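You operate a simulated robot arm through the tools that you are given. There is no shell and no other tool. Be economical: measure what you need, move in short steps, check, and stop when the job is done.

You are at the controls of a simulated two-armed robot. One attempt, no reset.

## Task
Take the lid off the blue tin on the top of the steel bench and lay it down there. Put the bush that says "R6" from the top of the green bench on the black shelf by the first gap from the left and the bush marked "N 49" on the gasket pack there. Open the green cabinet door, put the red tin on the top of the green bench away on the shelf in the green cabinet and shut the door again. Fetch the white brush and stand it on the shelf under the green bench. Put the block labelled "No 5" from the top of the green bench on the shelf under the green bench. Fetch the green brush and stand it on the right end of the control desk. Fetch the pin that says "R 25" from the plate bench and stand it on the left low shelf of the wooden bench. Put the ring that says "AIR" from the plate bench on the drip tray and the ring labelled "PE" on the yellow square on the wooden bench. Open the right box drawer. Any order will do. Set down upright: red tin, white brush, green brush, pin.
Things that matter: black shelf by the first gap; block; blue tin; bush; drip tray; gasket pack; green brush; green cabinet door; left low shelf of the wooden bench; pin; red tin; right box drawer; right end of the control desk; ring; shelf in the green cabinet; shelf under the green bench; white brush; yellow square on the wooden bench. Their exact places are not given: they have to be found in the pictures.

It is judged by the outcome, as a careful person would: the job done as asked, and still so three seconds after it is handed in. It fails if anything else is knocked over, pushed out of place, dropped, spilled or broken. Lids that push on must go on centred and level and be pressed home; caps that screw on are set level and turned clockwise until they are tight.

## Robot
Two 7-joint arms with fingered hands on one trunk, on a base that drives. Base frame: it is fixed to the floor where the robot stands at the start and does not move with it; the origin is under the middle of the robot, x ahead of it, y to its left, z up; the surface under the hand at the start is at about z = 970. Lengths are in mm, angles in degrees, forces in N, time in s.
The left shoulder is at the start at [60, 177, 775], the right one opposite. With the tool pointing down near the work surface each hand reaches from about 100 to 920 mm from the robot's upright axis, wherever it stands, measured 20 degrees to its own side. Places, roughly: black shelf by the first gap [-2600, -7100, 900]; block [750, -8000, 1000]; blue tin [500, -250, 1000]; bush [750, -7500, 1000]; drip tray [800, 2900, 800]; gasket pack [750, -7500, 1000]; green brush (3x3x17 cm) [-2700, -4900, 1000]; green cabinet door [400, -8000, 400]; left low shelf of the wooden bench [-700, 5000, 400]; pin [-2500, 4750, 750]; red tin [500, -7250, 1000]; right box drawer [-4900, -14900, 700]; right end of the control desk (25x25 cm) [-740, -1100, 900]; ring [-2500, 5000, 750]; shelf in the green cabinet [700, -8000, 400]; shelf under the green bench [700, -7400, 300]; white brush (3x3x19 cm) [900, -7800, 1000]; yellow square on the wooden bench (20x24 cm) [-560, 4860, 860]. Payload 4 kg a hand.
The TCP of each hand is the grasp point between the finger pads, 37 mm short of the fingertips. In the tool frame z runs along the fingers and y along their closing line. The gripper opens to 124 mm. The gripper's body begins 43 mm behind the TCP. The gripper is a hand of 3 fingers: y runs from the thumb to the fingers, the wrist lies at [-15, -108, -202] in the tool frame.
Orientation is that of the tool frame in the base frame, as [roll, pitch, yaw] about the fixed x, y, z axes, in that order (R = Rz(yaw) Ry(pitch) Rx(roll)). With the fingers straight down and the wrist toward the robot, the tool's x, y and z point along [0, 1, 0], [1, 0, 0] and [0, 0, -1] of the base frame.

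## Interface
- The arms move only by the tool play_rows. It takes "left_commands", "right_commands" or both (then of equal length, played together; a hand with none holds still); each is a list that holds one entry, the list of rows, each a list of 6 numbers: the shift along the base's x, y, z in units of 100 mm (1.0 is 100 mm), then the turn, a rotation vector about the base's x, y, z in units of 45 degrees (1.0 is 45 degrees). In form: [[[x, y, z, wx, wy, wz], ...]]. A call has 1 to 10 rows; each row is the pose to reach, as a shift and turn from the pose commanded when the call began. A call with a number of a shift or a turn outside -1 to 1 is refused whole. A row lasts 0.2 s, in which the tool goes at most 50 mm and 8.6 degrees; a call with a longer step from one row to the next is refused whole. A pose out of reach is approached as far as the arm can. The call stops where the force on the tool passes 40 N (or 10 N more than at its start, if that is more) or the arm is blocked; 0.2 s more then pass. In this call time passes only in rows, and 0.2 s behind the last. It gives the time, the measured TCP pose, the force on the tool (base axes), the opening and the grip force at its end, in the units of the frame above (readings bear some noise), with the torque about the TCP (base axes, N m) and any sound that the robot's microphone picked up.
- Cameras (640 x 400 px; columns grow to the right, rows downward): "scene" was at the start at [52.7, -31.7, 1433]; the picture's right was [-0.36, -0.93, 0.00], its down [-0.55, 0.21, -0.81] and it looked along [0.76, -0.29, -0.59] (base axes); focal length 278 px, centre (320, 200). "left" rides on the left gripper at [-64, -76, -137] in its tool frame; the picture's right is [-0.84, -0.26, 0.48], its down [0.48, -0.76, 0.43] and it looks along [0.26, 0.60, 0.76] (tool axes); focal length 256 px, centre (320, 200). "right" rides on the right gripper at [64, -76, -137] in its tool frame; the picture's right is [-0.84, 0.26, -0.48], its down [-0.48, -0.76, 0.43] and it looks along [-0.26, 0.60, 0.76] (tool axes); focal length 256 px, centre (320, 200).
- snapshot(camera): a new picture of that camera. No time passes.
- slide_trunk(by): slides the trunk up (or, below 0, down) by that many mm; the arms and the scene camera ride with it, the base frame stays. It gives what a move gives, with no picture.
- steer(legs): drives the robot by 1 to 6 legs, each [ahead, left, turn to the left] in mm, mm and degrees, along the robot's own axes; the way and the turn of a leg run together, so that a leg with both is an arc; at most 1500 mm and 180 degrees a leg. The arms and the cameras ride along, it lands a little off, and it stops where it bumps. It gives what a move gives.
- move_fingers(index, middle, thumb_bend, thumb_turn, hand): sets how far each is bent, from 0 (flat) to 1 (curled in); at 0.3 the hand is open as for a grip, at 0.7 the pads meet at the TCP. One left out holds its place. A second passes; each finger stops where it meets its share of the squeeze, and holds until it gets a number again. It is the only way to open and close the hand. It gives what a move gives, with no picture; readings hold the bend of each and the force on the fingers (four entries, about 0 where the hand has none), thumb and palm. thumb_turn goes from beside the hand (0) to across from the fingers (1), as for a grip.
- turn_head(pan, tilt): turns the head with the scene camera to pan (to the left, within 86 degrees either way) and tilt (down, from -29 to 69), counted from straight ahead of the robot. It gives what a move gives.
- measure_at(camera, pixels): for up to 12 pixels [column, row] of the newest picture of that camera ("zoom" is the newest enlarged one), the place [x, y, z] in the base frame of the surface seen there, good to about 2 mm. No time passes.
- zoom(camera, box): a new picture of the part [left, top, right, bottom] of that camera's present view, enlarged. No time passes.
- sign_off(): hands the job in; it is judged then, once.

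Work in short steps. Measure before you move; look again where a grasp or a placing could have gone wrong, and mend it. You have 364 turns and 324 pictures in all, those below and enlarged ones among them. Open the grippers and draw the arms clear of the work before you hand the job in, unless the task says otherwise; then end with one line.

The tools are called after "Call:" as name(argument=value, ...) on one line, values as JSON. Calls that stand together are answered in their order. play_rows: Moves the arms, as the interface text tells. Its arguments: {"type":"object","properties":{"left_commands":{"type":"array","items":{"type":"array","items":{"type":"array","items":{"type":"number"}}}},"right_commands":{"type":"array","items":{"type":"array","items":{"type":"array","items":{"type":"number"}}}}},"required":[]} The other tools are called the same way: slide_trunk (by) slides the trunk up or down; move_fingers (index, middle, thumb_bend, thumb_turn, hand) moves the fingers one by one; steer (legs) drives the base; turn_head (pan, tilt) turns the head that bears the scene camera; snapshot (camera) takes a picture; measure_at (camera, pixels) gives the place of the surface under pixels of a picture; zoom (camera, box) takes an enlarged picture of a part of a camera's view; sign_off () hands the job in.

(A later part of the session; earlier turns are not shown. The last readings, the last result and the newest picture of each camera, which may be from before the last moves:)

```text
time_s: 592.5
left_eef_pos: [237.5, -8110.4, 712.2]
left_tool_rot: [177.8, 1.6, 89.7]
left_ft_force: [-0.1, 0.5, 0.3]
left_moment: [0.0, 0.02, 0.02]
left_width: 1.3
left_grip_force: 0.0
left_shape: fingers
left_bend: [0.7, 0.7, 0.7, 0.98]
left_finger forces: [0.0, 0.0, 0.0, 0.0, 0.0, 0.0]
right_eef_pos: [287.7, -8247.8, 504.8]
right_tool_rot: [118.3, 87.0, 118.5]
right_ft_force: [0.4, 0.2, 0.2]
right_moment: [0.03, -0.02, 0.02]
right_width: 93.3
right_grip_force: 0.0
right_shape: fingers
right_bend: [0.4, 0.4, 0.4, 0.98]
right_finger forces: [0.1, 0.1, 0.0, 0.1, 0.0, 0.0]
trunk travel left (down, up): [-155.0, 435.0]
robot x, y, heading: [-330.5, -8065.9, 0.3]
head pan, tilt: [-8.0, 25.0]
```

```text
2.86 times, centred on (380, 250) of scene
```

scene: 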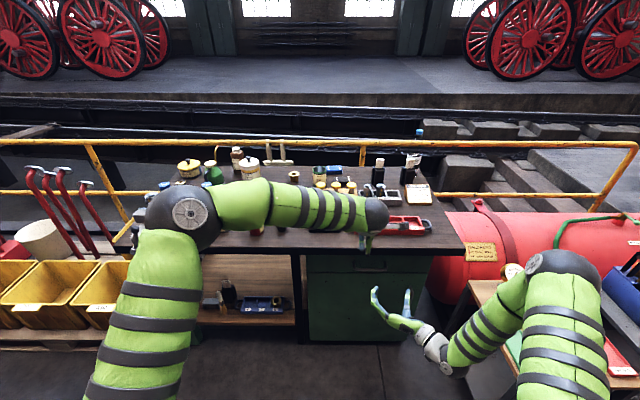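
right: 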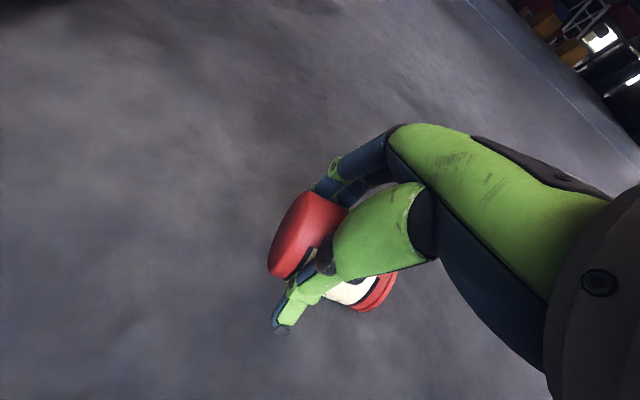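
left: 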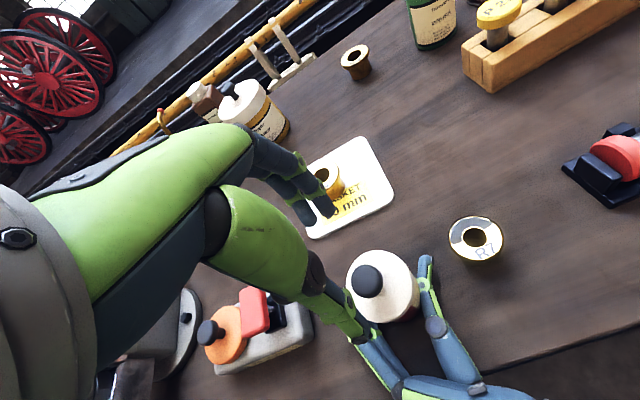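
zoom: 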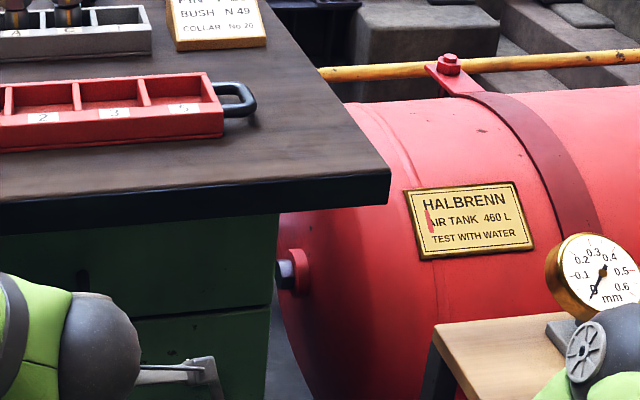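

I advance the right hand 57 mm around the bar (y +6) and lift the left hand out of the door's way; then close.

Call:
play_rows(right_commands=[[[0.15, 0.06, 0, 0, 0, 0], [0.3, 0.06, 0, 0, 0, 0], [0.45, 0.06, 0, 0, 0, 0], [0.57, 0.06, 0, 0, 0, 0]]], left_commands=[[[-0.2, 0.2, 0.3, 0, 0, 0], [-0.4, 0.4, 0.6, 0, 0, 0], [-0.6, 0.6, 0.9, 0, 0, 0], [-0.8, 0.8, 1.0, 0, 0, 0]]])

Call:
move_fingers(hand="right", index=0.75, middle=0.75, thumb_bend=0.7)

Call:
turn_head(pan=-15, tilt=40)

Call:
snapshot(camera="scene")

```text
time_s: 593.5
left_eef_pos: [157.4, -8030.6, 809.8]
left_tool_rot: [177.9, 1.4, 89.8]
left_ft_force: [1.1, -0.4, 0.0]
left_moment: [-0.01, 0.0, 0.0]
left_width: 1.2
left_grip_force: 0.1
left_shape: fingers
left_bend: [0.7, 0.7, 0.7, 0.98]
left_finger forces: [0.1, 0.0, 0.0, 0.0, 0.1, 0.0]
right_eef_pos: [342.6, -8242.1, 505.5]
right_tool_rot: [117.8, 87.1, 117.9]
right_ft_force: [-0.6, -0.5, -0.5]
right_moment: [-0.01, -0.04, -0.02]
right_width: 93.0
right_grip_force: 0.1
right_shape: fingers
right_bend: [0.4, 0.4, 0.4, 0.98]
right_finger forces: [0.0, 0.0, 0.0, 0.1, 0.0, 0.0]
trunk travel left (down, up): [-155.0, 435.0]
robot x, y, heading: [-327.3, -8068.2, 0.3]
head pan, tilt: [-8.0, 25.0]
```

```text
time_s: 594.5
left_eef_pos: [157.9, -8031.6, 810.4]
left_tool_rot: [177.9, 1.5, 89.7]
left_ft_force: [-0.9, 0.8, 0.5]
left_moment: [0.0, 0.0, 0.02]
left_width: 1.2
left_grip_force: 0.0
left_shape: fingers
left_bend: [0.7, 0.7, 0.7, 0.98]
left_finger forces: [0.0, 0.0, 0.1, 0.1, 0.0, 0.0]
right_eef_pos: [343.4, -8245.9, 505.7]
right_tool_rot: [117.2, 87.0, 117.2]
right_ft_force: [-1.1, -29.1, 2.0]
right_moment: [-0.27, 0.12, -0.37]
right_width: 11.3
right_grip_force: 21.9
right_shape: fingers
right_bend: [0.74, 0.74, 0.63, 0.98]
right_finger forces: [8.0, 6.8, 0.0, 0.0, 30.8, 0.1]
trunk travel left (down, up): [-155.0, 435.0]
robot x, y, heading: [-328.6, -8066.6, 0.2]
head pan, tilt: [-8.0, 25.0]
```

```text
time_s: 595.3
left_eef_pos: [157.5, -8032.1, 810.1]
left_tool_rot: [177.9, 1.3, 89.7]
left_ft_force: [0.0, -0.9, 0.2]
left_moment: [-0.01, 0.03, -0.01]
left_width: 1.1
left_grip_force: 0.1
left_shape: fingers
left_bend: [0.7, 0.7, 0.7, 0.98]
left_finger forces: [0.0, 0.1, 0.0, 0.0, 0.0, 0.0]
right_eef_pos: [344.4, -8243.9, 505.3]
right_tool_rot: [118.6, 87.1, 118.7]
right_ft_force: [-1.3, -33.0, 1.0]
right_moment: [-0.24, 0.13, -0.47]
right_width: 11.9
right_grip_force: 24.0
right_shape: fingers
right_bend: [0.74, 0.74, 0.62, 0.98]
right_finger forces: [7.8, 7.4, 0.0, 0.1, 32.9, 0.0]
trunk travel left (down, up): [-155.0, 435.0]
robot x, y, heading: [-333.8, -8072.3, 0.4]
head pan, tilt: [-15.0, 40.0]
```

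```text
45 pictures are left
```

scene: 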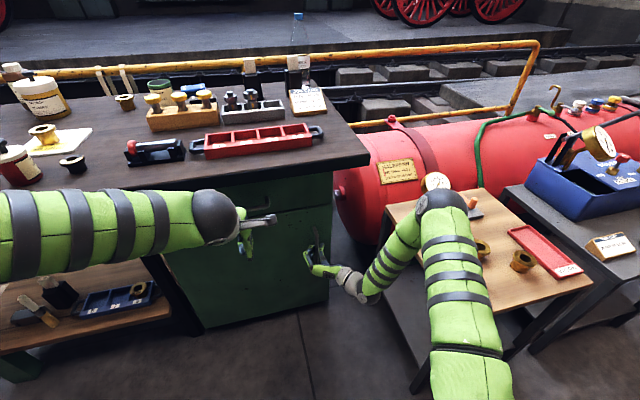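

The bar is gripped. I pull along the arc: 100 mm back, 11 mm left, with -12° yaw.

Call:
play_rows(right_commands=[[[-0.2, 0.01, 0, 0, 0, -0.05], [-0.4, 0.02, 0, 0, 0, -0.1], [-0.6, 0.04, 0, 0, 0, -0.16], [-0.8, 0.07, 0, 0, 0, -0.22], [-1.0, 0.11, 0, 0, 0, -0.27]]])

Call:
play_rows(right_commands=[[[-0.2, 0.05, 0, 0, 0, -0.06], [-0.4, 0.1, 0, 0, 0, -0.12], [-0.6, 0.17, 0, 0, 0, -0.18], [-0.8, 0.25, 0, 0, 0, -0.24], [-1.0, 0.34, 0, 0, 0, -0.29]]])

Call:
snapshot(camera="scene")

```text
time_s: 596.5
left_eef_pos: [156.6, -8030.7, 810.9]
left_tool_rot: [177.8, 1.5, 89.9]
left_ft_force: [-0.4, -0.3, 0.2]
left_moment: [0.05, -0.02, 0.01]
left_width: 1.1
left_grip_force: 0.0
left_shape: fingers
left_bend: [0.7, 0.7, 0.7, 0.98]
left_finger forces: [0.1, 0.0, 0.1, 0.0, 0.1, 0.1]
right_eef_pos: [243.2, -8228.2, 505.9]
right_tool_rot: [117.0, 87.0, 105.3]
right_ft_force: [-3.1, -8.4, 1.1]
right_moment: [-0.11, 0.12, -0.08]
right_width: 9.4
right_grip_force: 15.3
right_shape: fingers
right_bend: [0.74, 0.74, 0.65, 0.98]
right_finger forces: [7.3, 4.1, 0.0, 0.0, 19.2, 0.1]
trunk travel left (down, up): [-155.0, 435.0]
robot x, y, heading: [-330.6, -8067.2, 0.5]
head pan, tilt: [-15.0, 40.0]
```

```text
time_s: 597.7
left_eef_pos: [158.1, -8030.4, 811.6]
left_tool_rot: [177.9, 1.5, 89.8]
left_ft_force: [-0.2, 1.1, 0.9]
left_moment: [-0.01, -0.03, 0.04]
left_width: 1.2
left_grip_force: 0.0
left_shape: fingers
left_bend: [0.7, 0.7, 0.7, 0.98]
left_finger forces: [0.0, 0.0, 0.0, 0.0, 0.0, 0.0]
right_eef_pos: [145.1, -8195.2, 506.3]
right_tool_rot: [120.9, 87.0, 95.9]
right_ft_force: [1.6, 0.5, -0.2]
right_moment: [-0.01, 0.01, -0.04]
right_width: 2.6
right_grip_force: 0.5
right_shape: fingers
right_bend: [0.74, 0.75, 0.69, 0.97]
right_finger forces: [0.9, 0.0, 0.0, 0.1, 0.0, 0.1]
trunk travel left (down, up): [-155.0, 435.0]
robot x, y, heading: [-329.7, -8066.7, 0.3]
head pan, tilt: [-15.0, 40.0]
```

```text
44 pictures are left
```

scene: 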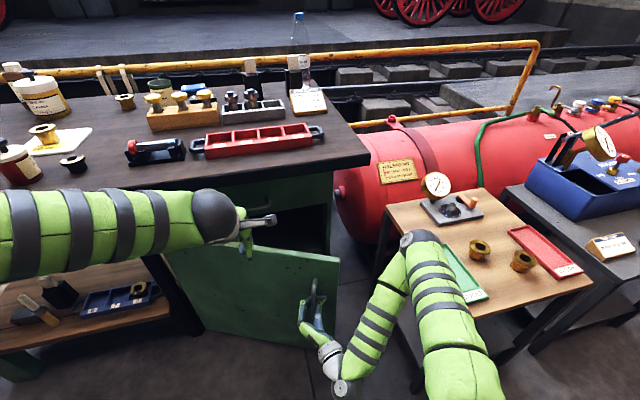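

The door is ~25° open and the handle slipped free. I use the left fist from inside: move over the wedge (300,-8180), lower behind the door, then pull by driving back.

Call:
play_rows(left_commands=[[[0.35, -0.3, 0, 0, 0, 0], [0.7, -0.6, 0, 0, 0, 0], [1.0, -0.95, 0, 0, 0, 0]]], right_commands=[[[-0.2, 0, 0, 0, 0, 0], [-0.3, 0, 0, 0, 0, 0], [-0.3, 0, 0, 0, 0, 0]]])

Call:
play_rows(left_commands=[[[0.3, -0.3, 0, 0, 0, 0], [0.42, -0.55, 0, 0, 0, 0], [0.42, -0.55, -0.45, 0, 0, 0], [0.42, -0.55, -0.9, 0, 0, 0], [0.42, -0.55, -1.0, 0, 0, 0]]])

Call:
play_rows(left_commands=[[[0, 0, -0.4, 0, 0, 0]]])

Call:
snapshot(camera="scene")

```text
time_s: 598.5
left_eef_pos: [258.2, -8123.8, 812.5]
left_tool_rot: [177.9, 1.7, 90.0]
left_ft_force: [0.1, 0.4, 0.1]
left_moment: [-0.03, 0.01, -0.01]
left_width: 1.3
left_grip_force: 0.1
left_shape: fingers
left_bend: [0.7, 0.7, 0.7, 0.98]
left_finger forces: [0.1, 0.0, 0.0, 0.0, 0.1, 0.0]
right_eef_pos: [120.4, -8194.8, 509.1]
right_tool_rot: [106.1, 87.1, 80.9]
right_ft_force: [15.3, 26.1, -6.5]
right_moment: [-0.04, 0.12, -0.07]
right_width: 6.5
right_grip_force: 14.5
right_shape: fingers
right_bend: [0.74, 0.74, 0.7, 0.97]
right_finger forces: [16.4, 11.8, 0.0, 0.0, 1.0, 0.1]
trunk travel left (down, up): [-155.0, 435.0]
robot x, y, heading: [-329.9, -8071.8, 0.2]
head pan, tilt: [-15.0, 40.0]
```

```text
time_s: 599.7
left_eef_pos: [298.5, -8181.1, 708.9]
left_tool_rot: [178.0, 1.5, 89.9]
left_ft_force: [-0.1, -0.8, 0.9]
left_moment: [0.02, -0.01, 0.03]
left_width: 1.2
left_grip_force: 0.1
left_shape: fingers
left_bend: [0.7, 0.7, 0.7, 0.98]
left_finger forces: [0.1, 0.1, 0.1, 0.1, 0.0, 0.0]
right_eef_pos: [119.5, -8195.2, 507.5]
right_tool_rot: [105.7, 87.1, 80.4]
right_ft_force: [16.9, 26.6, 0.0]
right_moment: [0.01, -0.02, -0.05]
right_width: 7.2
right_grip_force: 14.6
right_shape: fingers
right_bend: [0.74, 0.74, 0.7, 0.98]
right_finger forces: [16.8, 12.8, 0.1, 0.0, 1.0, 0.1]
trunk travel left (down, up): [-155.0, 435.0]
robot x, y, heading: [-332.7, -8066.8, 0.2]
head pan, tilt: [-15.0, 40.0]
```

```text
time_s: 600.1
left_eef_pos: [298.0, -8180.9, 670.9]
left_tool_rot: [177.8, 1.6, 89.8]
left_ft_force: [0.8, -0.4, -0.7]
left_moment: [0.02, 0.01, 0.0]
left_width: 1.2
left_grip_force: 0.1
left_shape: fingers
left_bend: [0.7, 0.7, 0.7, 0.98]
left_finger forces: [0.1, 0.0, 0.1, 0.0, 0.0, 0.0]
right_eef_pos: [120.0, -8195.0, 508.0]
right_tool_rot: [106.7, 87.2, 81.5]
right_ft_force: [15.9, 28.0, 0.2]
right_moment: [0.04, 0.01, -0.03]
right_width: 7.5
right_grip_force: 15.3
right_shape: fingers
right_bend: [0.74, 0.74, 0.7, 0.98]
right_finger forces: [16.7, 12.9, 0.0, 0.0, 1.0, 0.0]
trunk travel left (down, up): [-155.0, 435.0]
robot x, y, heading: [-329.5, -8071.5, 0.6]
head pan, tilt: [-15.0, 40.0]
```

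```text
43 pictures are left
```

scene: 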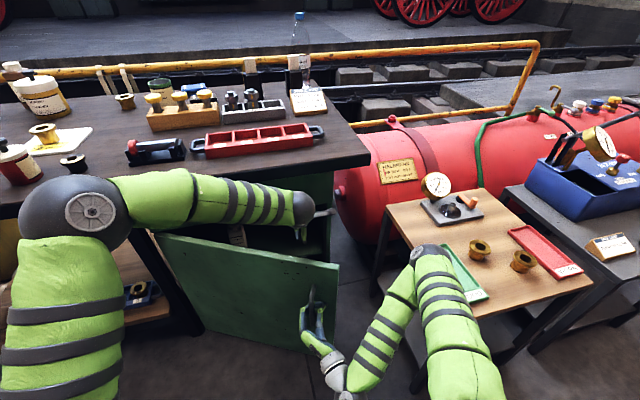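

The left fist is behind the door. I open the right hand, pull it back, and then drive back and left so the left fist opens the door wide.

Call:
move_fingers(hand="right", index=0.3, middle=0.3, thumb_bend=0.3)

Call:
play_rows(right_commands=[[[-0.3, 0, 0, 0, 0, 0], [-0.6, 0, 0, 0, 0, 0], [-0.7, -0.2, 0.3, 0, 0, 0], [-0.7, -0.3, 0.7, 0, 0, 0]]])

Call:
steer(legs=[[-300, 60, 0], [-100, 250, 0]])

Call:
snapshot(camera="scene")

```text
time_s: 601.1
left_eef_pos: [297.3, -8180.9, 670.3]
left_tool_rot: [177.9, 1.5, 89.9]
left_ft_force: [0.7, 0.5, 0.2]
left_moment: [0.01, 0.03, 0.03]
left_width: 1.1
left_grip_force: 0.2
left_shape: fingers
left_bend: [0.7, 0.7, 0.7, 0.98]
left_finger forces: [0.0, 0.0, 0.0, 0.0, 0.0, 0.1]
right_eef_pos: [120.3, -8195.8, 507.8]
right_tool_rot: [105.2, 87.0, 79.8]
right_ft_force: [-0.2, 0.3, -0.8]
right_moment: [-0.01, 0.01, 0.03]
right_width: 123.0
right_grip_force: 0.0
right_shape: fingers
right_bend: [0.3, 0.3, 0.3, 0.98]
right_finger forces: [0.0, 0.0, 0.0, 0.0, 0.0, 0.0]
trunk travel left (down, up): [-155.0, 435.0]
robot x, y, heading: [-329.1, -8065.6, 0.1]
head pan, tilt: [-15.0, 40.0]
```

```text
time_s: 602.3
left_eef_pos: [310.3, -8127.9, 674.7]
left_tool_rot: [177.5, 1.6, 92.9]
left_ft_force: [-0.1, 0.6, -0.2]
left_moment: [-0.09, 0.01, 0.01]
left_width: 1.2
left_grip_force: 0.0
left_shape: fingers
left_bend: [0.7, 0.7, 0.7, 0.98]
left_finger forces: [0.0, 0.0, 0.1, 0.1, 0.0, 0.0]
right_eef_pos: [108.2, -8171.0, 497.2]
right_tool_rot: [8.7, 85.6, -14.9]
right_ft_force: [-0.3, -0.9, -0.4]
right_moment: [-0.01, -0.01, -0.02]
right_width: 123.3
right_grip_force: 0.1
right_shape: fingers
right_bend: [0.3, 0.3, 0.3, 0.98]
right_finger forces: [0.0, 0.1, 0.0, 0.0, 0.0, 0.0]
right hand out of reach, approached as far as the arm can: row 3, 4
trunk travel left (down, up): [-155.0, 435.0]
robot x, y, heading: [-316.1, -8048.1, 3.2]
head pan, tilt: [-15.0, 40.0]
stopped in row 4 (right hand): the arm was blocked; the commanded pose is now the measured one
```

```text
time_s: 605.9
left_eef_pos: [-94.9, -7852.6, 668.6]
left_tool_rot: [177.9, 1.0, 92.7]
left_ft_force: [-0.3, 0.0, 0.3]
left_moment: [-0.02, 0.02, 0.02]
left_width: 0.8
left_grip_force: 0.1
left_shape: fingers
left_bend: [0.7, 0.7, 0.7, 0.98]
left_finger forces: [0.0, 0.0, 0.0, 0.0, 0.0, 0.0]
right_eef_pos: [-300.9, -7893.6, 491.3]
right_tool_rot: [15.2, 86.5, -8.7]
right_ft_force: [-1.0, 0.2, -0.4]
right_moment: [-0.02, -0.04, -0.01]
right_width: 123.5
right_grip_force: 0.1
right_shape: fingers
right_bend: [0.3, 0.3, 0.3, 0.98]
right_finger forces: [0.1, 0.0, 0.0, 0.0, 0.1, 0.0]
trunk travel left (down, up): [-155.0, 435.0]
robot x, y, heading: [-729.7, -7768.7, 3.0]
head pan, tilt: [-15.0, 40.0]
```

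```text
42 pictures are left
```

scene: 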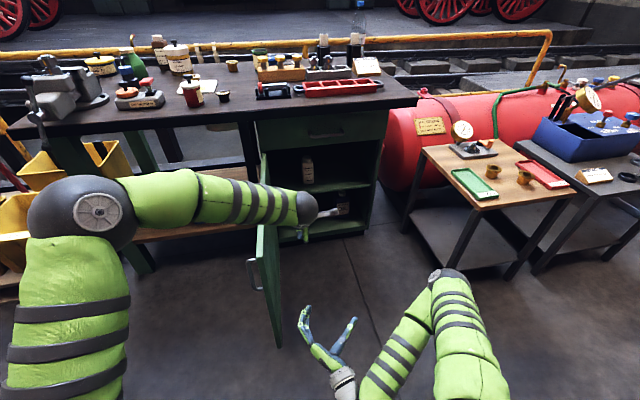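

The door is open ~90°. I measure the cabinet shelf, tuck the left arm, and straighten the right hand's yaw.

Call:
measure_at(camera="scene", pixels=[[335, 186], [345, 192], [360, 188], [308, 185], [320, 190], [310, 140], [345, 160], [370, 150], [330, 235], [265, 240], [278, 330]])

Call:
play_rows(left_commands=[[[-0.3, 0, 0.3, 0, 0, 0], [-0.6, 0, 0.7, 0, 0, 0], [-0.9, 0.2, 1.0, 0, 0, 0], [-1.0, 0.5, 1.0, 0, 0, 0]]], right_commands=[[[0, 0, 0, 0, 0, 0.13], [0, 0, 0, 0, 0, 0.27], [0, 0, 0, 0, 0, 0.4], [0, 0, 0, 0, 0, 0.5]]])

Call:
slide_trunk(by=400)

Call:
steer(legs=[[0, 350, -2.5], [400, 0, 0]])

Call:
play_rows(left_commands=[[[0, 0.3, 0, 0, 0, 0], [0, 0.6, 0, 0, 0, 0], [0, 0.9, 0, 0, 0, 0]]], right_commands=[[[0, 0, 0.1, 0, 0, 0], [0, 0, 0.2, 0, 0, 0], [0, 0, 0.25, 0, 0, 0]]])

Call:
snapshot(camera="scene")

```text
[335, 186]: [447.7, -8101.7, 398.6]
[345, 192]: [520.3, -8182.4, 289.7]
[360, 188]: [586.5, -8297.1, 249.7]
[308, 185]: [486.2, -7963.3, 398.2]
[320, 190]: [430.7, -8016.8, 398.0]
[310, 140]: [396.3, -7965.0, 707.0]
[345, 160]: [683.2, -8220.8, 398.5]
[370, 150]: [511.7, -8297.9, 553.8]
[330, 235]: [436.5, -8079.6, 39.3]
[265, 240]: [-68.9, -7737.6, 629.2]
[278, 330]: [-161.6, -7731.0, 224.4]
```

```text
time_s: 606.9
left_eef_pos: [-195.0, -7803.3, 768.6]
left_tool_rot: [178.0, 1.1, 92.7]
left_ft_force: [-0.1, 0.5, 0.1]
left_moment: [0.02, -0.02, -0.01]
left_width: 1.3
left_grip_force: 0.1
left_shape: fingers
left_bend: [0.7, 0.7, 0.7, 0.98]
left_finger forces: [0.1, 0.0, 0.0, 0.1, 0.0, 0.0]
right_eef_pos: [-301.8, -7892.3, 491.3]
right_tool_rot: [16.3, 86.5, 15.1]
right_ft_force: [-0.3, -0.6, 0.1]
right_moment: [0.0, 0.01, 0.01]
right_width: 123.5
right_grip_force: 0.0
right_shape: fingers
right_bend: [0.3, 0.3, 0.3, 0.98]
right_finger forces: [0.1, 0.1, 0.0, 0.0, 0.0, 0.1]
trunk travel left (down, up): [-155.0, 435.0]
robot x, y, heading: [-727.6, -7767.5, 3.4]
head pan, tilt: [-15.0, 40.0]
```

```text
time_s: 610.7
left_eef_pos: [-196.6, -7804.2, 1167.9]
left_tool_rot: [178.0, 1.0, 92.7]
left_ft_force: [0.0, -0.2, -0.2]
left_moment: [0.0, -0.01, -0.04]
left_width: 1.0
left_grip_force: 0.0
left_shape: fingers
left_bend: [0.7, 0.7, 0.7, 0.98]
left_finger forces: [0.0, 0.0, 0.1, 0.0, 0.0, 0.0]
right_eef_pos: [-300.5, -7893.4, 891.1]
right_tool_rot: [16.2, 86.4, 14.8]
right_ft_force: [-0.3, -0.4, -0.1]
right_moment: [-0.04, 0.0, 0.01]
right_width: 123.3
right_grip_force: 0.0
right_shape: fingers
right_bend: [0.3, 0.3, 0.3, 0.98]
right_finger forces: [0.0, 0.0, 0.0, 0.0, 0.0, 0.0]
trunk travel left (down, up): [-555.0, 35.0]
robot x, y, heading: [-728.6, -7771.6, 3.4]
head pan, tilt: [-15.0, 40.0]
```

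```text
time_s: 615.1
left_eef_pos: [194.1, -7463.6, 1169.0]
left_tool_rot: [178.0, 1.1, 90.2]
left_ft_force: [0.0, -0.9, -0.1]
left_moment: [0.02, 0.01, 0.0]
left_width: 1.1
left_grip_force: 0.1
left_shape: fingers
left_bend: [0.7, 0.7, 0.7, 0.98]
left_finger forces: [0.1, 0.0, 0.1, 0.0, 0.0, 0.0]
right_eef_pos: [85.9, -7549.5, 890.2]
right_tool_rot: [17.5, 86.5, 13.5]
right_ft_force: [0.4, -0.1, -0.3]
right_moment: [0.0, 0.04, -0.03]
right_width: 123.3
right_grip_force: 0.0
right_shape: fingers
right_bend: [0.3, 0.3, 0.3, 0.98]
right_finger forces: [0.0, 0.0, 0.0, 0.0, 0.0, 0.0]
trunk travel left (down, up): [-555.0, 35.0]
robot x, y, heading: [-336.6, -7407.2, 1.0]
head pan, tilt: [-15.0, 40.0]
```

```text
time_s: 615.9
left_eef_pos: [194.1, -7374.3, 1168.8]
left_tool_rot: [177.9, 1.0, 90.2]
left_ft_force: [-0.5, -0.6, 0.4]
left_moment: [-0.03, -0.02, -0.02]
left_width: 0.9
left_grip_force: 0.1
left_shape: fingers
left_bend: [0.7, 0.7, 0.7, 0.98]
left_finger forces: [0.0, 0.0, 0.1, 0.1, 0.0, 0.1]
right_eef_pos: [90.6, -7551.4, 913.5]
right_tool_rot: [3.9, 85.3, -0.4]
right_ft_force: [-0.7, 0.3, 0.6]
right_moment: [-0.06, 0.0, 0.01]
right_width: 123.7
right_grip_force: 0.0
right_shape: fingers
right_bend: [0.3, 0.3, 0.3, 0.98]
right_finger forces: [0.0, 0.1, 0.0, 0.1, 0.1, 0.0]
trunk travel left (down, up): [-555.0, 35.0]
robot x, y, heading: [-334.7, -7404.3, 0.7]
head pan, tilt: [-15.0, 40.0]
```

```text
41 pictures are left
```

scene: 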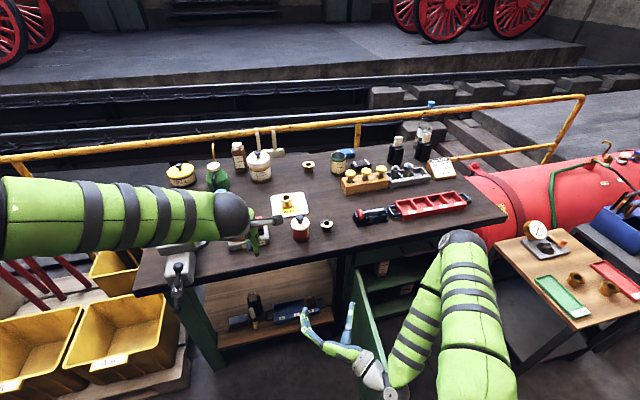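

Shelf in the cabinet is at z≈398. I set the right fingers to 0.4, drive ahead 220, then advance to the tin at z≈911.

Call:
move_fingers(hand="right", index=0.4, middle=0.4, thumb_bend=0.4)

Call:
steer(legs=[[220, 10, -0.5]])

Call:
turn_head(pan=0, tilt=45)

Call:
zoom(camera="scene", box=[280, 130, 440, 290])

Call:
measure_at(camera="zoom", pixels=[[188, 235], [160, 225], [215, 225], [188, 215], [190, 260], [290, 240]])

```text
time_s: 616.9
left_eef_pos: [194.3, -7375.0, 1170.3]
left_tool_rot: [178.0, 1.0, 90.3]
left_ft_force: [0.5, 0.4, 0.0]
left_moment: [0.01, -0.02, 0.0]
left_width: 1.0
left_grip_force: 0.0
left_shape: fingers
left_bend: [0.7, 0.7, 0.7, 0.98]
left_finger forces: [0.1, 0.1, 0.0, 0.0, 0.0, 0.0]
right_eef_pos: [92.7, -7552.4, 912.0]
right_tool_rot: [2.4, 85.3, -1.9]
right_ft_force: [-0.2, -0.4, 1.5]
right_moment: [-0.03, 0.02, -0.01]
right_width: 93.2
right_grip_force: 0.0
right_shape: fingers
right_bend: [0.4, 0.4, 0.4, 0.98]
right_finger forces: [0.0, 0.1, 0.1, 0.0, 0.1, 0.1]
trunk travel left (down, up): [-555.0, 35.0]
robot x, y, heading: [-336.2, -7405.0, 0.7]
head pan, tilt: [-15.0, 40.0]
```

```text
time_s: 618.6
left_eef_pos: [417.9, -7367.2, 1169.4]
left_tool_rot: [177.9, 1.0, 89.8]
left_ft_force: [-0.8, 0.5, 0.5]
left_moment: [0.02, 0.05, -0.02]
left_width: 1.1
left_grip_force: 0.1
left_shape: fingers
left_bend: [0.7, 0.7, 0.7, 0.98]
left_finger forces: [0.0, 0.0, 0.0, 0.1, 0.0, 0.1]
right_eef_pos: [314.1, -7544.0, 912.3]
right_tool_rot: [3.0, 85.3, -1.8]
right_ft_force: [-0.3, 0.0, 0.5]
right_moment: [0.0, -0.01, 0.0]
right_width: 93.6
right_grip_force: 0.1
right_shape: fingers
right_bend: [0.4, 0.4, 0.4, 0.98]
right_finger forces: [0.0, 0.1, 0.0, 0.1, 0.1, 0.0]
trunk travel left (down, up): [-555.0, 35.0]
robot x, y, heading: [-114.9, -7391.6, 0.4]
head pan, tilt: [-15.0, 40.0]
```

```text
time_s: 619.4
left_eef_pos: [416.7, -7366.2, 1169.9]
left_tool_rot: [178.0, 0.9, 89.9]
left_ft_force: [-0.3, 0.9, 0.0]
left_moment: [-0.02, -0.02, 0.02]
left_width: 1.2
left_grip_force: 0.1
left_shape: fingers
left_bend: [0.7, 0.7, 0.7, 0.98]
left_finger forces: [0.1, 0.0, 0.0, 0.0, 0.0, 0.1]
right_eef_pos: [313.4, -7544.4, 913.6]
right_tool_rot: [2.2, 85.2, -2.5]
right_ft_force: [-0.8, -0.5, 0.2]
right_moment: [0.04, 0.03, 0.03]
right_width: 93.8
right_grip_force: 0.0
right_shape: fingers
right_bend: [0.4, 0.4, 0.4, 0.98]
right_finger forces: [0.0, 0.0, 0.0, 0.0, 0.0, 0.0]
trunk travel left (down, up): [-555.0, 35.0]
robot x, y, heading: [-117.0, -7390.7, 0.3]
head pan, tilt: [0.0, 45.0]
```

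```text
2.50 times, centred on (360, 210) of scene
```

zoom: 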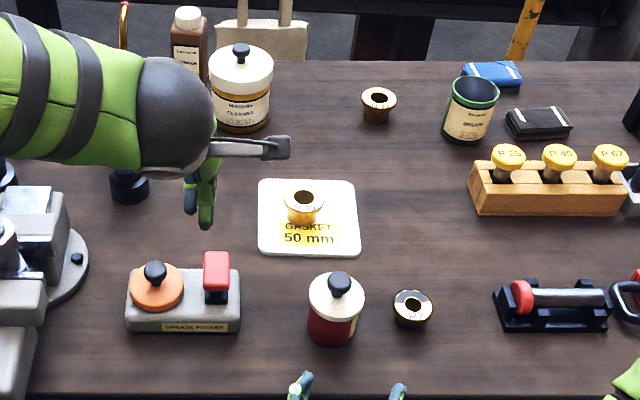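

```text
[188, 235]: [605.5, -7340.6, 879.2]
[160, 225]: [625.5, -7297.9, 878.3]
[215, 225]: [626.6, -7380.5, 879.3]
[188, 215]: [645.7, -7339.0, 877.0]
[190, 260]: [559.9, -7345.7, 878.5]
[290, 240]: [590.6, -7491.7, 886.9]
```

Call:
measure_at(camera="zoom", pixels=[[333, 330], [312, 328], [357, 330], [337, 282], [315, 300], [360, 300], [333, 300]])

Call:
play_rows(right_commands=[[[0.3, 0, 0, 0, 0, 0], [0.6, 0, 0, 0, 0, 0], [0.8, 0, 0, 0, 0, 0]]])

```text
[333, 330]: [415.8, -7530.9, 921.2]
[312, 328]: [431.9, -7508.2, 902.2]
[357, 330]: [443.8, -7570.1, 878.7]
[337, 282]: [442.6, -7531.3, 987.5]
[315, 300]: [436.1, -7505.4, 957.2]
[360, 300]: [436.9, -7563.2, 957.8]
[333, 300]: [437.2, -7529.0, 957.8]
```

```text
time_s: 620.2
left_eef_pos: [415.7, -7367.8, 1170.1]
left_tool_rot: [178.1, 1.0, 89.9]
left_ft_force: [0.3, 0.0, -0.2]
left_moment: [-0.01, 0.01, 0.0]
left_width: 1.0
left_grip_force: 0.1
left_shape: fingers
left_bend: [0.7, 0.7, 0.7, 0.98]
left_finger forces: [0.1, 0.1, 0.0, 0.0, 0.0, 0.1]
right_eef_pos: [392.6, -7544.6, 912.3]
right_tool_rot: [2.0, 85.3, -2.7]
right_ft_force: [0.6, 0.4, -0.2]
right_moment: [0.0, 0.0, 0.0]
right_width: 93.4
right_grip_force: 0.1
right_shape: fingers
right_bend: [0.4, 0.4, 0.4, 0.98]
right_finger forces: [0.1, 0.0, 0.1, 0.0, 0.0, 0.0]
trunk travel left (down, up): [-555.0, 35.0]
robot x, y, heading: [-112.0, -7390.6, 0.4]
head pan, tilt: [0.0, 45.0]
```

Lid is level at 957.5. I move to (432,-7536,905) and close gently to 0.62.

Call:
play_rows(right_commands=[[[0.05, 0.08, -0.06, 0, 0, 0], [0.25, 0.08, -0.06, 0, 0, 0], [0.4, 0.08, -0.06, 0, 0, 0]]])

Call:
move_fingers(hand="right", index=0.62, middle=0.62, thumb_bend=0.62)

Call:
play_rows(right_commands=[[[0, 0, 0.2, 0, 0, 0], [0, 0, 0.5, 0, 0, 0], [-0.3, 0, 0.8, 0, 0, 0]]])

Call:
zoom(camera="scene", box=[300, 150, 460, 310])

```text
time_s: 621.0
left_eef_pos: [415.1, -7366.0, 1170.0]
left_tool_rot: [177.9, 1.0, 89.9]
left_ft_force: [-0.7, 0.6, 0.4]
left_moment: [-0.03, 0.0, 0.02]
left_width: 0.8
left_grip_force: 0.0
left_shape: fingers
left_bend: [0.7, 0.7, 0.7, 0.98]
left_finger forces: [0.0, 0.1, 0.1, 0.0, 0.0, 0.0]
right_eef_pos: [431.9, -7536.0, 908.3]
right_tool_rot: [3.5, 85.2, -1.3]
right_ft_force: [-4.0, 0.7, 7.6]
right_moment: [-0.08, 0.65, -0.08]
right_width: 93.6
right_grip_force: 3.6
right_shape: fingers
right_bend: [0.4, 0.4, 0.4, 0.98]
right_finger forces: [0.0, 0.0, 0.0, 0.1, 7.5, 0.1]
trunk travel left (down, up): [-555.0, 35.0]
robot x, y, heading: [-115.0, -7392.5, 0.7]
head pan, tilt: [0.0, 45.0]
```

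```text
time_s: 622.0
left_eef_pos: [415.6, -7367.0, 1169.8]
left_tool_rot: [178.0, 1.0, 89.8]
left_ft_force: [-0.3, 0.2, -0.4]
left_moment: [0.03, 0.03, -0.03]
left_width: 1.3
left_grip_force: 0.0
left_shape: fingers
left_bend: [0.7, 0.7, 0.7, 0.98]
left_finger forces: [0.1, 0.0, 0.1, 0.1, 0.1, 0.0]
right_eef_pos: [432.8, -7536.7, 907.3]
right_tool_rot: [2.6, 85.0, -2.2]
right_ft_force: [2.2, -13.8, 18.9]
right_moment: [-0.38, 0.78, 0.52]
right_width: 64.2
right_grip_force: 31.3
right_shape: fingers
right_bend: [0.53, 0.54, 0.54, 0.98]
right_finger forces: [13.8, 9.6, 0.1, 0.0, 39.8, 0.1]
trunk travel left (down, up): [-555.0, 35.0]
robot x, y, heading: [-115.5, -7393.5, 0.4]
head pan, tilt: [0.0, 45.0]
```

```text
time_s: 622.8
left_eef_pos: [415.1, -7365.3, 1169.2]
left_tool_rot: [177.9, 1.0, 89.9]
left_ft_force: [0.7, 0.1, 0.9]
left_moment: [-0.02, 0.02, -0.01]
left_width: 1.0
left_grip_force: 0.1
left_shape: fingers
left_bend: [0.7, 0.7, 0.7, 0.98]
left_finger forces: [0.0, 0.0, 0.1, 0.0, 0.0, 0.0]
right_eef_pos: [399.3, -7537.2, 985.8]
right_tool_rot: [2.6, 85.2, -1.9]
right_ft_force: [-0.2, -0.4, -6.2]
right_moment: [-0.01, 0.09, 0.01]
right_width: 64.0
right_grip_force: 25.4
right_shape: fingers
right_bend: [0.52, 0.54, 0.55, 0.96]
right_finger forces: [15.9, 9.8, 0.0, 0.0, 25.5, 0.0]
trunk travel left (down, up): [-555.0, 35.0]
robot x, y, heading: [-113.6, -7390.2, 0.4]
head pan, tilt: [0.0, 45.0]
```

```text
2.50 times, centred on (380, 230) of scene
```

zoom: 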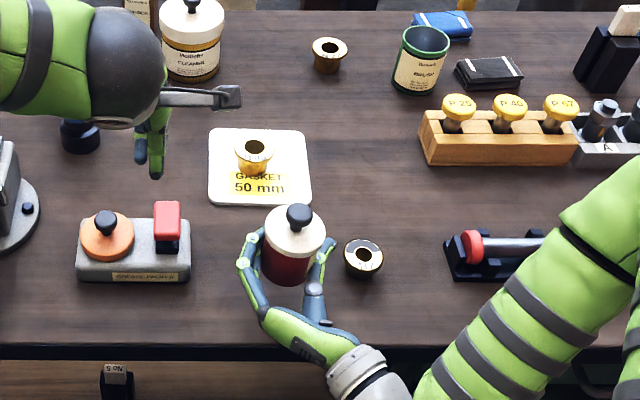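

Tin held with lid on. I back off, cross over the open door with hands high, then lower in front of the cabinet.

Call:
steer(legs=[[-410, 0, 0], [0, -585, 0]])

Call:
slide_trunk(by=-400)

Call:
play_rows(right_commands=[[[0, 0, -0.4, 0, 0, 0], [0, 0, -0.8, 0, 0, 0], [0, 0, -1.0, 0, 0, 0]]], left_commands=[[[-0.3, 0, 0, 0, 0, 0], [-0.6, 0, 0, 0, 0, 0], [-0.9, 0, 0, 0, 0, 0]]])

Call:
turn_head(pan=-10, tilt=35)

Call:
snapshot(camera="scene")

```text
time_s: 628.2
left_eef_pos: [11.2, -7952.5, 1168.5]
left_tool_rot: [177.9, 1.0, 89.5]
left_ft_force: [0.0, 0.0, 0.3]
left_moment: [0.01, -0.03, 0.04]
left_width: 0.6
left_grip_force: 0.0
left_shape: fingers
left_bend: [0.7, 0.7, 0.7, 0.98]
left_finger forces: [0.0, 0.0, 0.0, 0.1, 0.0, 0.0]
right_eef_pos: [-5.6, -8121.6, 984.9]
right_tool_rot: [2.4, 85.3, -2.5]
right_ft_force: [-0.5, -0.2, -5.8]
right_moment: [-0.02, 0.13, 0.01]
right_width: 63.3
right_grip_force: 25.3
right_shape: fingers
right_bend: [0.52, 0.54, 0.55, 0.96]
right_finger forces: [15.8, 10.0, 0.1, 0.0, 25.5, 0.0]
trunk travel left (down, up): [-555.0, 35.0]
robot x, y, heading: [-520.5, -7972.0, 0.4]
head pan, tilt: [0.0, 45.0]
```

```text
time_s: 632.0
left_eef_pos: [10.9, -7951.6, 769.3]
left_tool_rot: [178.0, 0.9, 89.6]
left_ft_force: [0.9, -0.5, -0.1]
left_moment: [-0.01, 0.0, -0.03]
left_width: 1.1
left_grip_force: 0.1
left_shape: fingers
left_bend: [0.7, 0.7, 0.7, 0.98]
left_finger forces: [0.0, 0.1, 0.1, 0.0, 0.1, 0.1]
right_eef_pos: [-6.0, -8121.3, 585.4]
right_tool_rot: [1.9, 85.3, -3.0]
right_ft_force: [0.4, 0.7, -5.8]
right_moment: [-0.04, 0.11, -0.02]
right_width: 63.6
right_grip_force: 25.7
right_shape: fingers
right_bend: [0.52, 0.54, 0.55, 0.96]
right_finger forces: [15.7, 9.9, 0.0, 0.0, 25.4, 0.0]
trunk travel left (down, up): [-155.0, 435.0]
robot x, y, heading: [-518.8, -7976.1, 0.1]
head pan, tilt: [0.0, 45.0]
```

```text
time_s: 632.8
left_eef_pos: [-78.3, -7949.8, 767.3]
left_tool_rot: [178.0, 0.9, 89.6]
left_ft_force: [-0.5, -0.4, 0.2]
left_moment: [-0.02, 0.04, -0.03]
left_width: 1.3
left_grip_force: 0.1
left_shape: fingers
left_bend: [0.7, 0.7, 0.7, 0.98]
left_finger forces: [0.1, 0.0, 0.0, 0.0, 0.1, 0.0]
right_eef_pos: [-5.2, -8121.9, 485.5]
right_tool_rot: [1.8, 85.3, -3.2]
right_ft_force: [0.0, 0.3, -6.9]
right_moment: [-0.08, 0.08, -0.01]
right_width: 63.5
right_grip_force: 25.7
right_shape: fingers
right_bend: [0.52, 0.54, 0.55, 0.96]
right_finger forces: [15.7, 9.9, 0.0, 0.0, 25.4, 0.1]
trunk travel left (down, up): [-155.0, 435.0]
robot x, y, heading: [-520.2, -7973.6, 0.2]
head pan, tilt: [0.0, 45.0]
```

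```text
time_s: 633.5
left_eef_pos: [-78.5, -7950.4, 767.9]
left_tool_rot: [178.0, 1.1, 89.6]
left_ft_force: [-1.0, 0.2, 0.0]
left_moment: [0.01, 0.02, -0.01]
left_width: 1.0
left_grip_force: 0.0
left_shape: fingers
left_bend: [0.7, 0.7, 0.7, 0.98]
left_finger forces: [0.0, 0.1, 0.0, 0.1, 0.1, 0.0]
right_eef_pos: [-4.4, -8121.2, 485.7]
right_tool_rot: [1.8, 85.3, -3.2]
right_ft_force: [0.1, -0.5, -6.8]
right_moment: [-0.03, 0.1, 0.02]
right_width: 63.8
right_grip_force: 25.9
right_shape: fingers
right_bend: [0.52, 0.54, 0.55, 0.96]
right_finger forces: [15.8, 9.8, 0.1, 0.0, 25.4, 0.0]
trunk travel left (down, up): [-155.0, 435.0]
robot x, y, heading: [-518.5, -7975.2, 0.3]
head pan, tilt: [-10.0, 35.0]
```

```text
38 pictures are left
```

scene: 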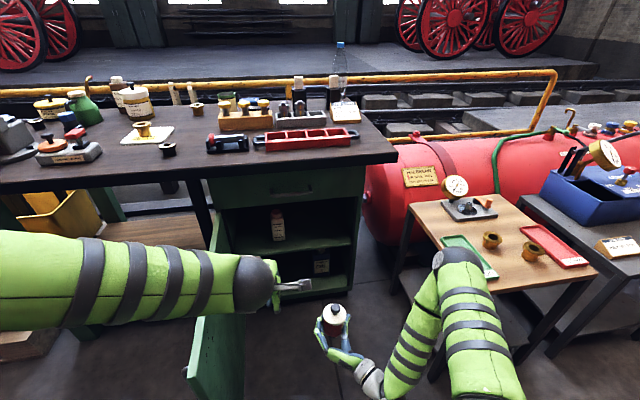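

I measure elbow and table clearance before driving in.

Call:
measure_at(camera="scene", pixels=[[455, 255], [440, 275], [480, 300], [415, 215], [440, 245], [510, 325], [495, 315], [240, 375], [205, 330]])

```text
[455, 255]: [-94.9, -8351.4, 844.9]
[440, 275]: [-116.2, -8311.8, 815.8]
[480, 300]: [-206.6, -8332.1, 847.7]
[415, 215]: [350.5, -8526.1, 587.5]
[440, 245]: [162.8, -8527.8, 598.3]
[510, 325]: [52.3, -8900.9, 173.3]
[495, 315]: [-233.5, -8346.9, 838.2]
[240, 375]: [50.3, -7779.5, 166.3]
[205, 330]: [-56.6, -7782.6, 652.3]
```

Elbow is clear of the table (y -8527). Drive ahead 340, extend 140, lower onto the shelf.

Call:
steer(legs=[[340, 0, 0]])

Call:
play_rows(right_commands=[[[0.35, 0, 0, 0, 0, 0], [0.7, 0, 0, 0, 0, 0], [1.0, 0, 0, 0, 0, 0]]])

Call:
play_rows(right_commands=[[[0.35, 0, 0, 0, 0, 0], [0.45, 0, -0.2, 0, 0, 0], [0.45, 0, -0.4, 0, 0, 0], [0.45, 0, -0.5, 0, 0, 0]]])

Call:
snapshot(camera="scene")

```text
time_s: 635.8
left_eef_pos: [264.5, -7951.7, 767.1]
left_tool_rot: [178.1, 1.0, 89.4]
left_ft_force: [0.3, 0.4, 0.4]
left_moment: [0.01, -0.01, 0.02]
left_width: 1.0
left_grip_force: 0.1
left_shape: fingers
left_bend: [0.7, 0.7, 0.7, 0.98]
left_finger forces: [0.0, 0.1, 0.0, 0.0, 0.0, 0.1]
right_eef_pos: [337.7, -8122.3, 486.7]
right_tool_rot: [2.3, 85.3, -2.8]
right_ft_force: [0.6, -0.1, -7.2]
right_moment: [-0.03, 0.06, 0.02]
right_width: 63.4
right_grip_force: 26.2
right_shape: fingers
right_bend: [0.52, 0.54, 0.55, 0.96]
right_finger forces: [15.5, 11.0, 0.0, 0.0, 26.3, 0.0]
trunk travel left (down, up): [-155.0, 435.0]
robot x, y, heading: [-178.2, -7976.2, -0.0]
head pan, tilt: [-10.0, 35.0]
```

```text
time_s: 636.6
left_eef_pos: [263.8, -7952.1, 768.0]
left_tool_rot: [178.0, 1.0, 89.4]
left_ft_force: [0.4, -0.1, 0.1]
left_moment: [0.01, -0.05, -0.01]
left_width: 1.0
left_grip_force: 0.1
left_shape: fingers
left_bend: [0.7, 0.7, 0.7, 0.98]
left_finger forces: [0.0, 0.1, 0.0, 0.0, 0.0, 0.0]
right_eef_pos: [437.9, -8122.0, 485.2]
right_tool_rot: [2.3, 85.3, -2.8]
right_ft_force: [-0.7, 0.2, -5.9]
right_moment: [-0.09, 0.08, 0.01]
right_width: 63.5
right_grip_force: 26.3
right_shape: fingers
right_bend: [0.52, 0.54, 0.55, 0.96]
right_finger forces: [15.3, 10.9, 0.0, 0.0, 26.2, 0.1]
trunk travel left (down, up): [-155.0, 435.0]
robot x, y, heading: [-178.6, -7971.7, 0.1]
head pan, tilt: [-10.0, 35.0]
```

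```text
time_s: 637.6
left_eef_pos: [264.8, -7951.3, 767.1]
left_tool_rot: [178.1, 1.1, 89.5]
left_ft_force: [-0.5, -0.3, 0.1]
left_moment: [-0.01, -0.01, 0.01]
left_width: 0.9
left_grip_force: 0.0
left_shape: fingers
left_bend: [0.7, 0.7, 0.7, 0.98]
left_finger forces: [0.0, 0.0, 0.2, 0.1, 0.0, 0.0]
right_eef_pos: [483.0, -8123.8, 434.9]
right_tool_rot: [2.7, 85.3, -2.3]
right_ft_force: [-0.1, 0.0, -6.6]
right_moment: [-0.03, 0.1, 0.0]
right_width: 63.6
right_grip_force: 25.4
right_shape: fingers
right_bend: [0.52, 0.54, 0.55, 0.96]
right_finger forces: [15.5, 10.8, 0.0, 0.1, 26.1, 0.0]
trunk travel left (down, up): [-155.0, 435.0]
robot x, y, heading: [-175.6, -7977.3, 0.1]
head pan, tilt: [-10.0, 35.0]
```

```text
37 pictures are left
```

scene: 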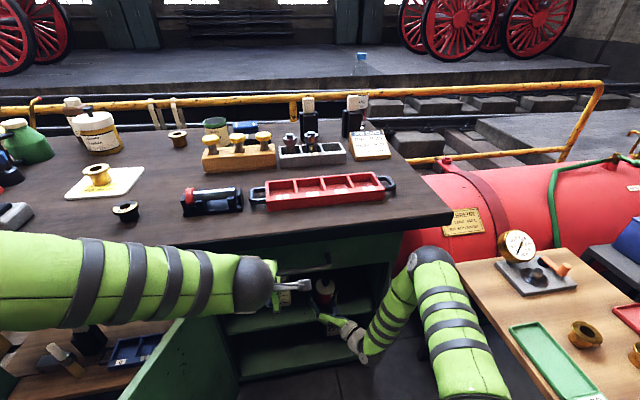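

Inside the cabinet. Lower the last millimetres to contact.

Call:
play_rows(right_commands=[[[0, 0, -0.04, 0, 0, 0], [0, 0, -0.07, 0, 0, 0], [0, 0, -0.1, 0, 0, 0], [0, 0, -0.13, 0, 0, 0]]])

Call:
zoom(camera="scene", box=[220, 240, 400, 380])

```text
time_s: 638.6
left_eef_pos: [264.6, -7949.2, 768.1]
left_tool_rot: [177.9, 1.0, 89.4]
left_ft_force: [0.5, -0.2, 0.6]
left_moment: [-0.01, -0.01, -0.02]
left_width: 1.2
left_grip_force: 0.0
left_shape: fingers
left_bend: [0.7, 0.7, 0.7, 0.98]
left_finger forces: [0.0, 0.0, 0.0, 0.0, 0.1, 0.1]
right_eef_pos: [484.0, -8121.8, 426.5]
right_tool_rot: [3.0, 84.9, -2.1]
right_ft_force: [-1.0, 0.4, 21.4]
right_moment: [0.04, 0.03, -0.02]
right_width: 63.4
right_grip_force: 29.4
right_shape: fingers
right_bend: [0.52, 0.54, 0.55, 0.99]
right_finger forces: [14.8, 12.2, 0.0, 0.1, 31.4, 0.0]
trunk travel left (down, up): [-155.0, 435.0]
robot x, y, heading: [-175.4, -7972.7, 0.3]
head pan, tilt: [-10.0, 35.0]
```

```text
2.86 times, centred on (310, 310) of scene
```

zoom: 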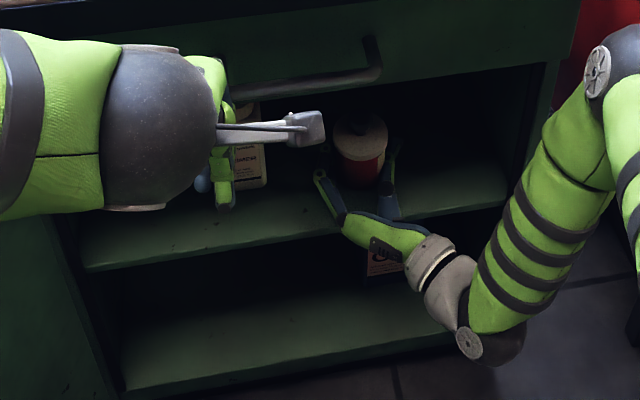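

Tin on the shelf (21 N). Relax, open, and withdraw.

Call:
play_rows(right_commands=[[[0, 0, 0.05, 0, 0, 0]]])

Call:
move_fingers(hand="right", index=0.38, middle=0.38, thumb_bend=0.38)

Call:
play_rows(right_commands=[[[-0.2, 0, 0, 0, 0, 0], [-0.6, 0, 0, 0, 0, 0], [-1.0, 0, 0, 0, 0, 0]]])

Call:
steer(legs=[[-300, 0, 0]])

Call:
snapshot(camera="scene")

```text
time_s: 639.0
left_eef_pos: [264.9, -7949.3, 768.3]
left_tool_rot: [177.9, 0.9, 89.4]
left_ft_force: [0.2, -0.3, 0.2]
left_moment: [0.01, -0.02, 0.01]
left_width: 1.2
left_grip_force: 0.0
left_shape: fingers
left_bend: [0.7, 0.7, 0.7, 0.98]
left_finger forces: [0.1, 0.1, 0.1, 0.1, 0.0, 0.0]
right_eef_pos: [481.9, -8121.4, 428.0]
right_tool_rot: [2.0, 85.2, -3.1]
right_ft_force: [5.4, 3.4, 9.5]
right_moment: [0.01, -0.07, 0.03]
right_width: 63.3
right_grip_force: 26.0
right_shape: fingers
right_bend: [0.52, 0.54, 0.55, 0.98]
right_finger forces: [16.4, 12.5, 0.0, 0.0, 23.8, 0.0]
trunk travel left (down, up): [-155.0, 435.0]
robot x, y, heading: [-178.0, -7970.2, -0.1]
head pan, tilt: [-10.0, 35.0]
```

```text
time_s: 640.0
left_eef_pos: [264.7, -7951.0, 768.9]
left_tool_rot: [178.0, 1.0, 89.4]
left_ft_force: [0.1, 0.4, 0.4]
left_moment: [0.01, -0.03, 0.0]
left_width: 1.3
left_grip_force: 0.1
left_shape: fingers
left_bend: [0.7, 0.7, 0.7, 0.98]
left_finger forces: [0.1, 0.0, 0.0, 0.1, 0.1, 0.0]
right_eef_pos: [483.1, -8122.4, 427.4]
right_tool_rot: [2.3, 85.3, -2.7]
right_ft_force: [0.2, 0.6, 0.5]
right_moment: [0.0, -0.03, 0.01]
right_width: 99.0
right_grip_force: 0.0
right_shape: fingers
right_bend: [0.38, 0.38, 0.38, 0.98]
right_finger forces: [0.0, 0.0, 0.1, 0.0, 0.1, 0.0]
trunk travel left (down, up): [-155.0, 435.0]
robot x, y, heading: [-175.5, -7972.7, -0.1]
head pan, tilt: [-10.0, 35.0]
```

```text
time_s: 640.8
left_eef_pos: [263.6, -7950.6, 768.9]
left_tool_rot: [178.0, 1.0, 89.6]
left_ft_force: [-0.2, -0.7, -0.4]
left_moment: [0.0, 0.02, 0.01]
left_width: 1.1
left_grip_force: 0.0
left_shape: fingers
left_bend: [0.7, 0.7, 0.7, 0.98]
left_finger forces: [0.0, 0.0, 0.0, 0.1, 0.0, 0.0]
right_eef_pos: [382.2, -8122.4, 427.4]
right_tool_rot: [1.8, 85.3, -3.3]
right_ft_force: [-0.6, 0.0, -0.1]
right_moment: [0.01, -0.01, -0.01]
right_width: 99.2
right_grip_force: 0.1
right_shape: fingers
right_bend: [0.38, 0.38, 0.38, 0.98]
right_finger forces: [0.0, 0.1, 0.0, 0.0, 0.1, 0.0]
trunk travel left (down, up): [-155.0, 435.0]
robot x, y, heading: [-177.8, -7975.7, 0.1]
head pan, tilt: [-10.0, 35.0]
```

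```text
time_s: 642.8
left_eef_pos: [-40.2, -7948.3, 768.5]
left_tool_rot: [178.0, 1.0, 89.8]
left_ft_force: [-0.8, -0.3, 0.3]
left_moment: [0.0, 0.02, -0.01]
left_width: 1.0
left_grip_force: 0.0
left_shape: fingers
left_bend: [0.7, 0.7, 0.7, 0.98]
left_finger forces: [0.0, 0.0, 0.0, 0.0, 0.1, 0.0]
right_eef_pos: [78.0, -8120.5, 427.0]
right_tool_rot: [2.1, 85.3, -2.6]
right_ft_force: [-0.2, 0.5, -0.3]
right_moment: [0.01, 0.0, 0.02]
right_width: 99.1
right_grip_force: 0.0
right_shape: fingers
right_bend: [0.38, 0.38, 0.38, 0.98]
right_finger forces: [0.0, 0.0, 0.1, 0.1, 0.0, 0.1]
trunk travel left (down, up): [-155.0, 435.0]
robot x, y, heading: [-484.0, -7975.4, 0.3]
head pan, tilt: [-10.0, 35.0]
```

```text
35 pictures are left
```

scene: 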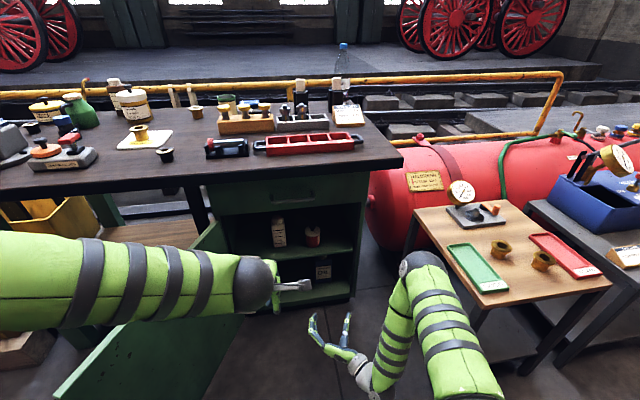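

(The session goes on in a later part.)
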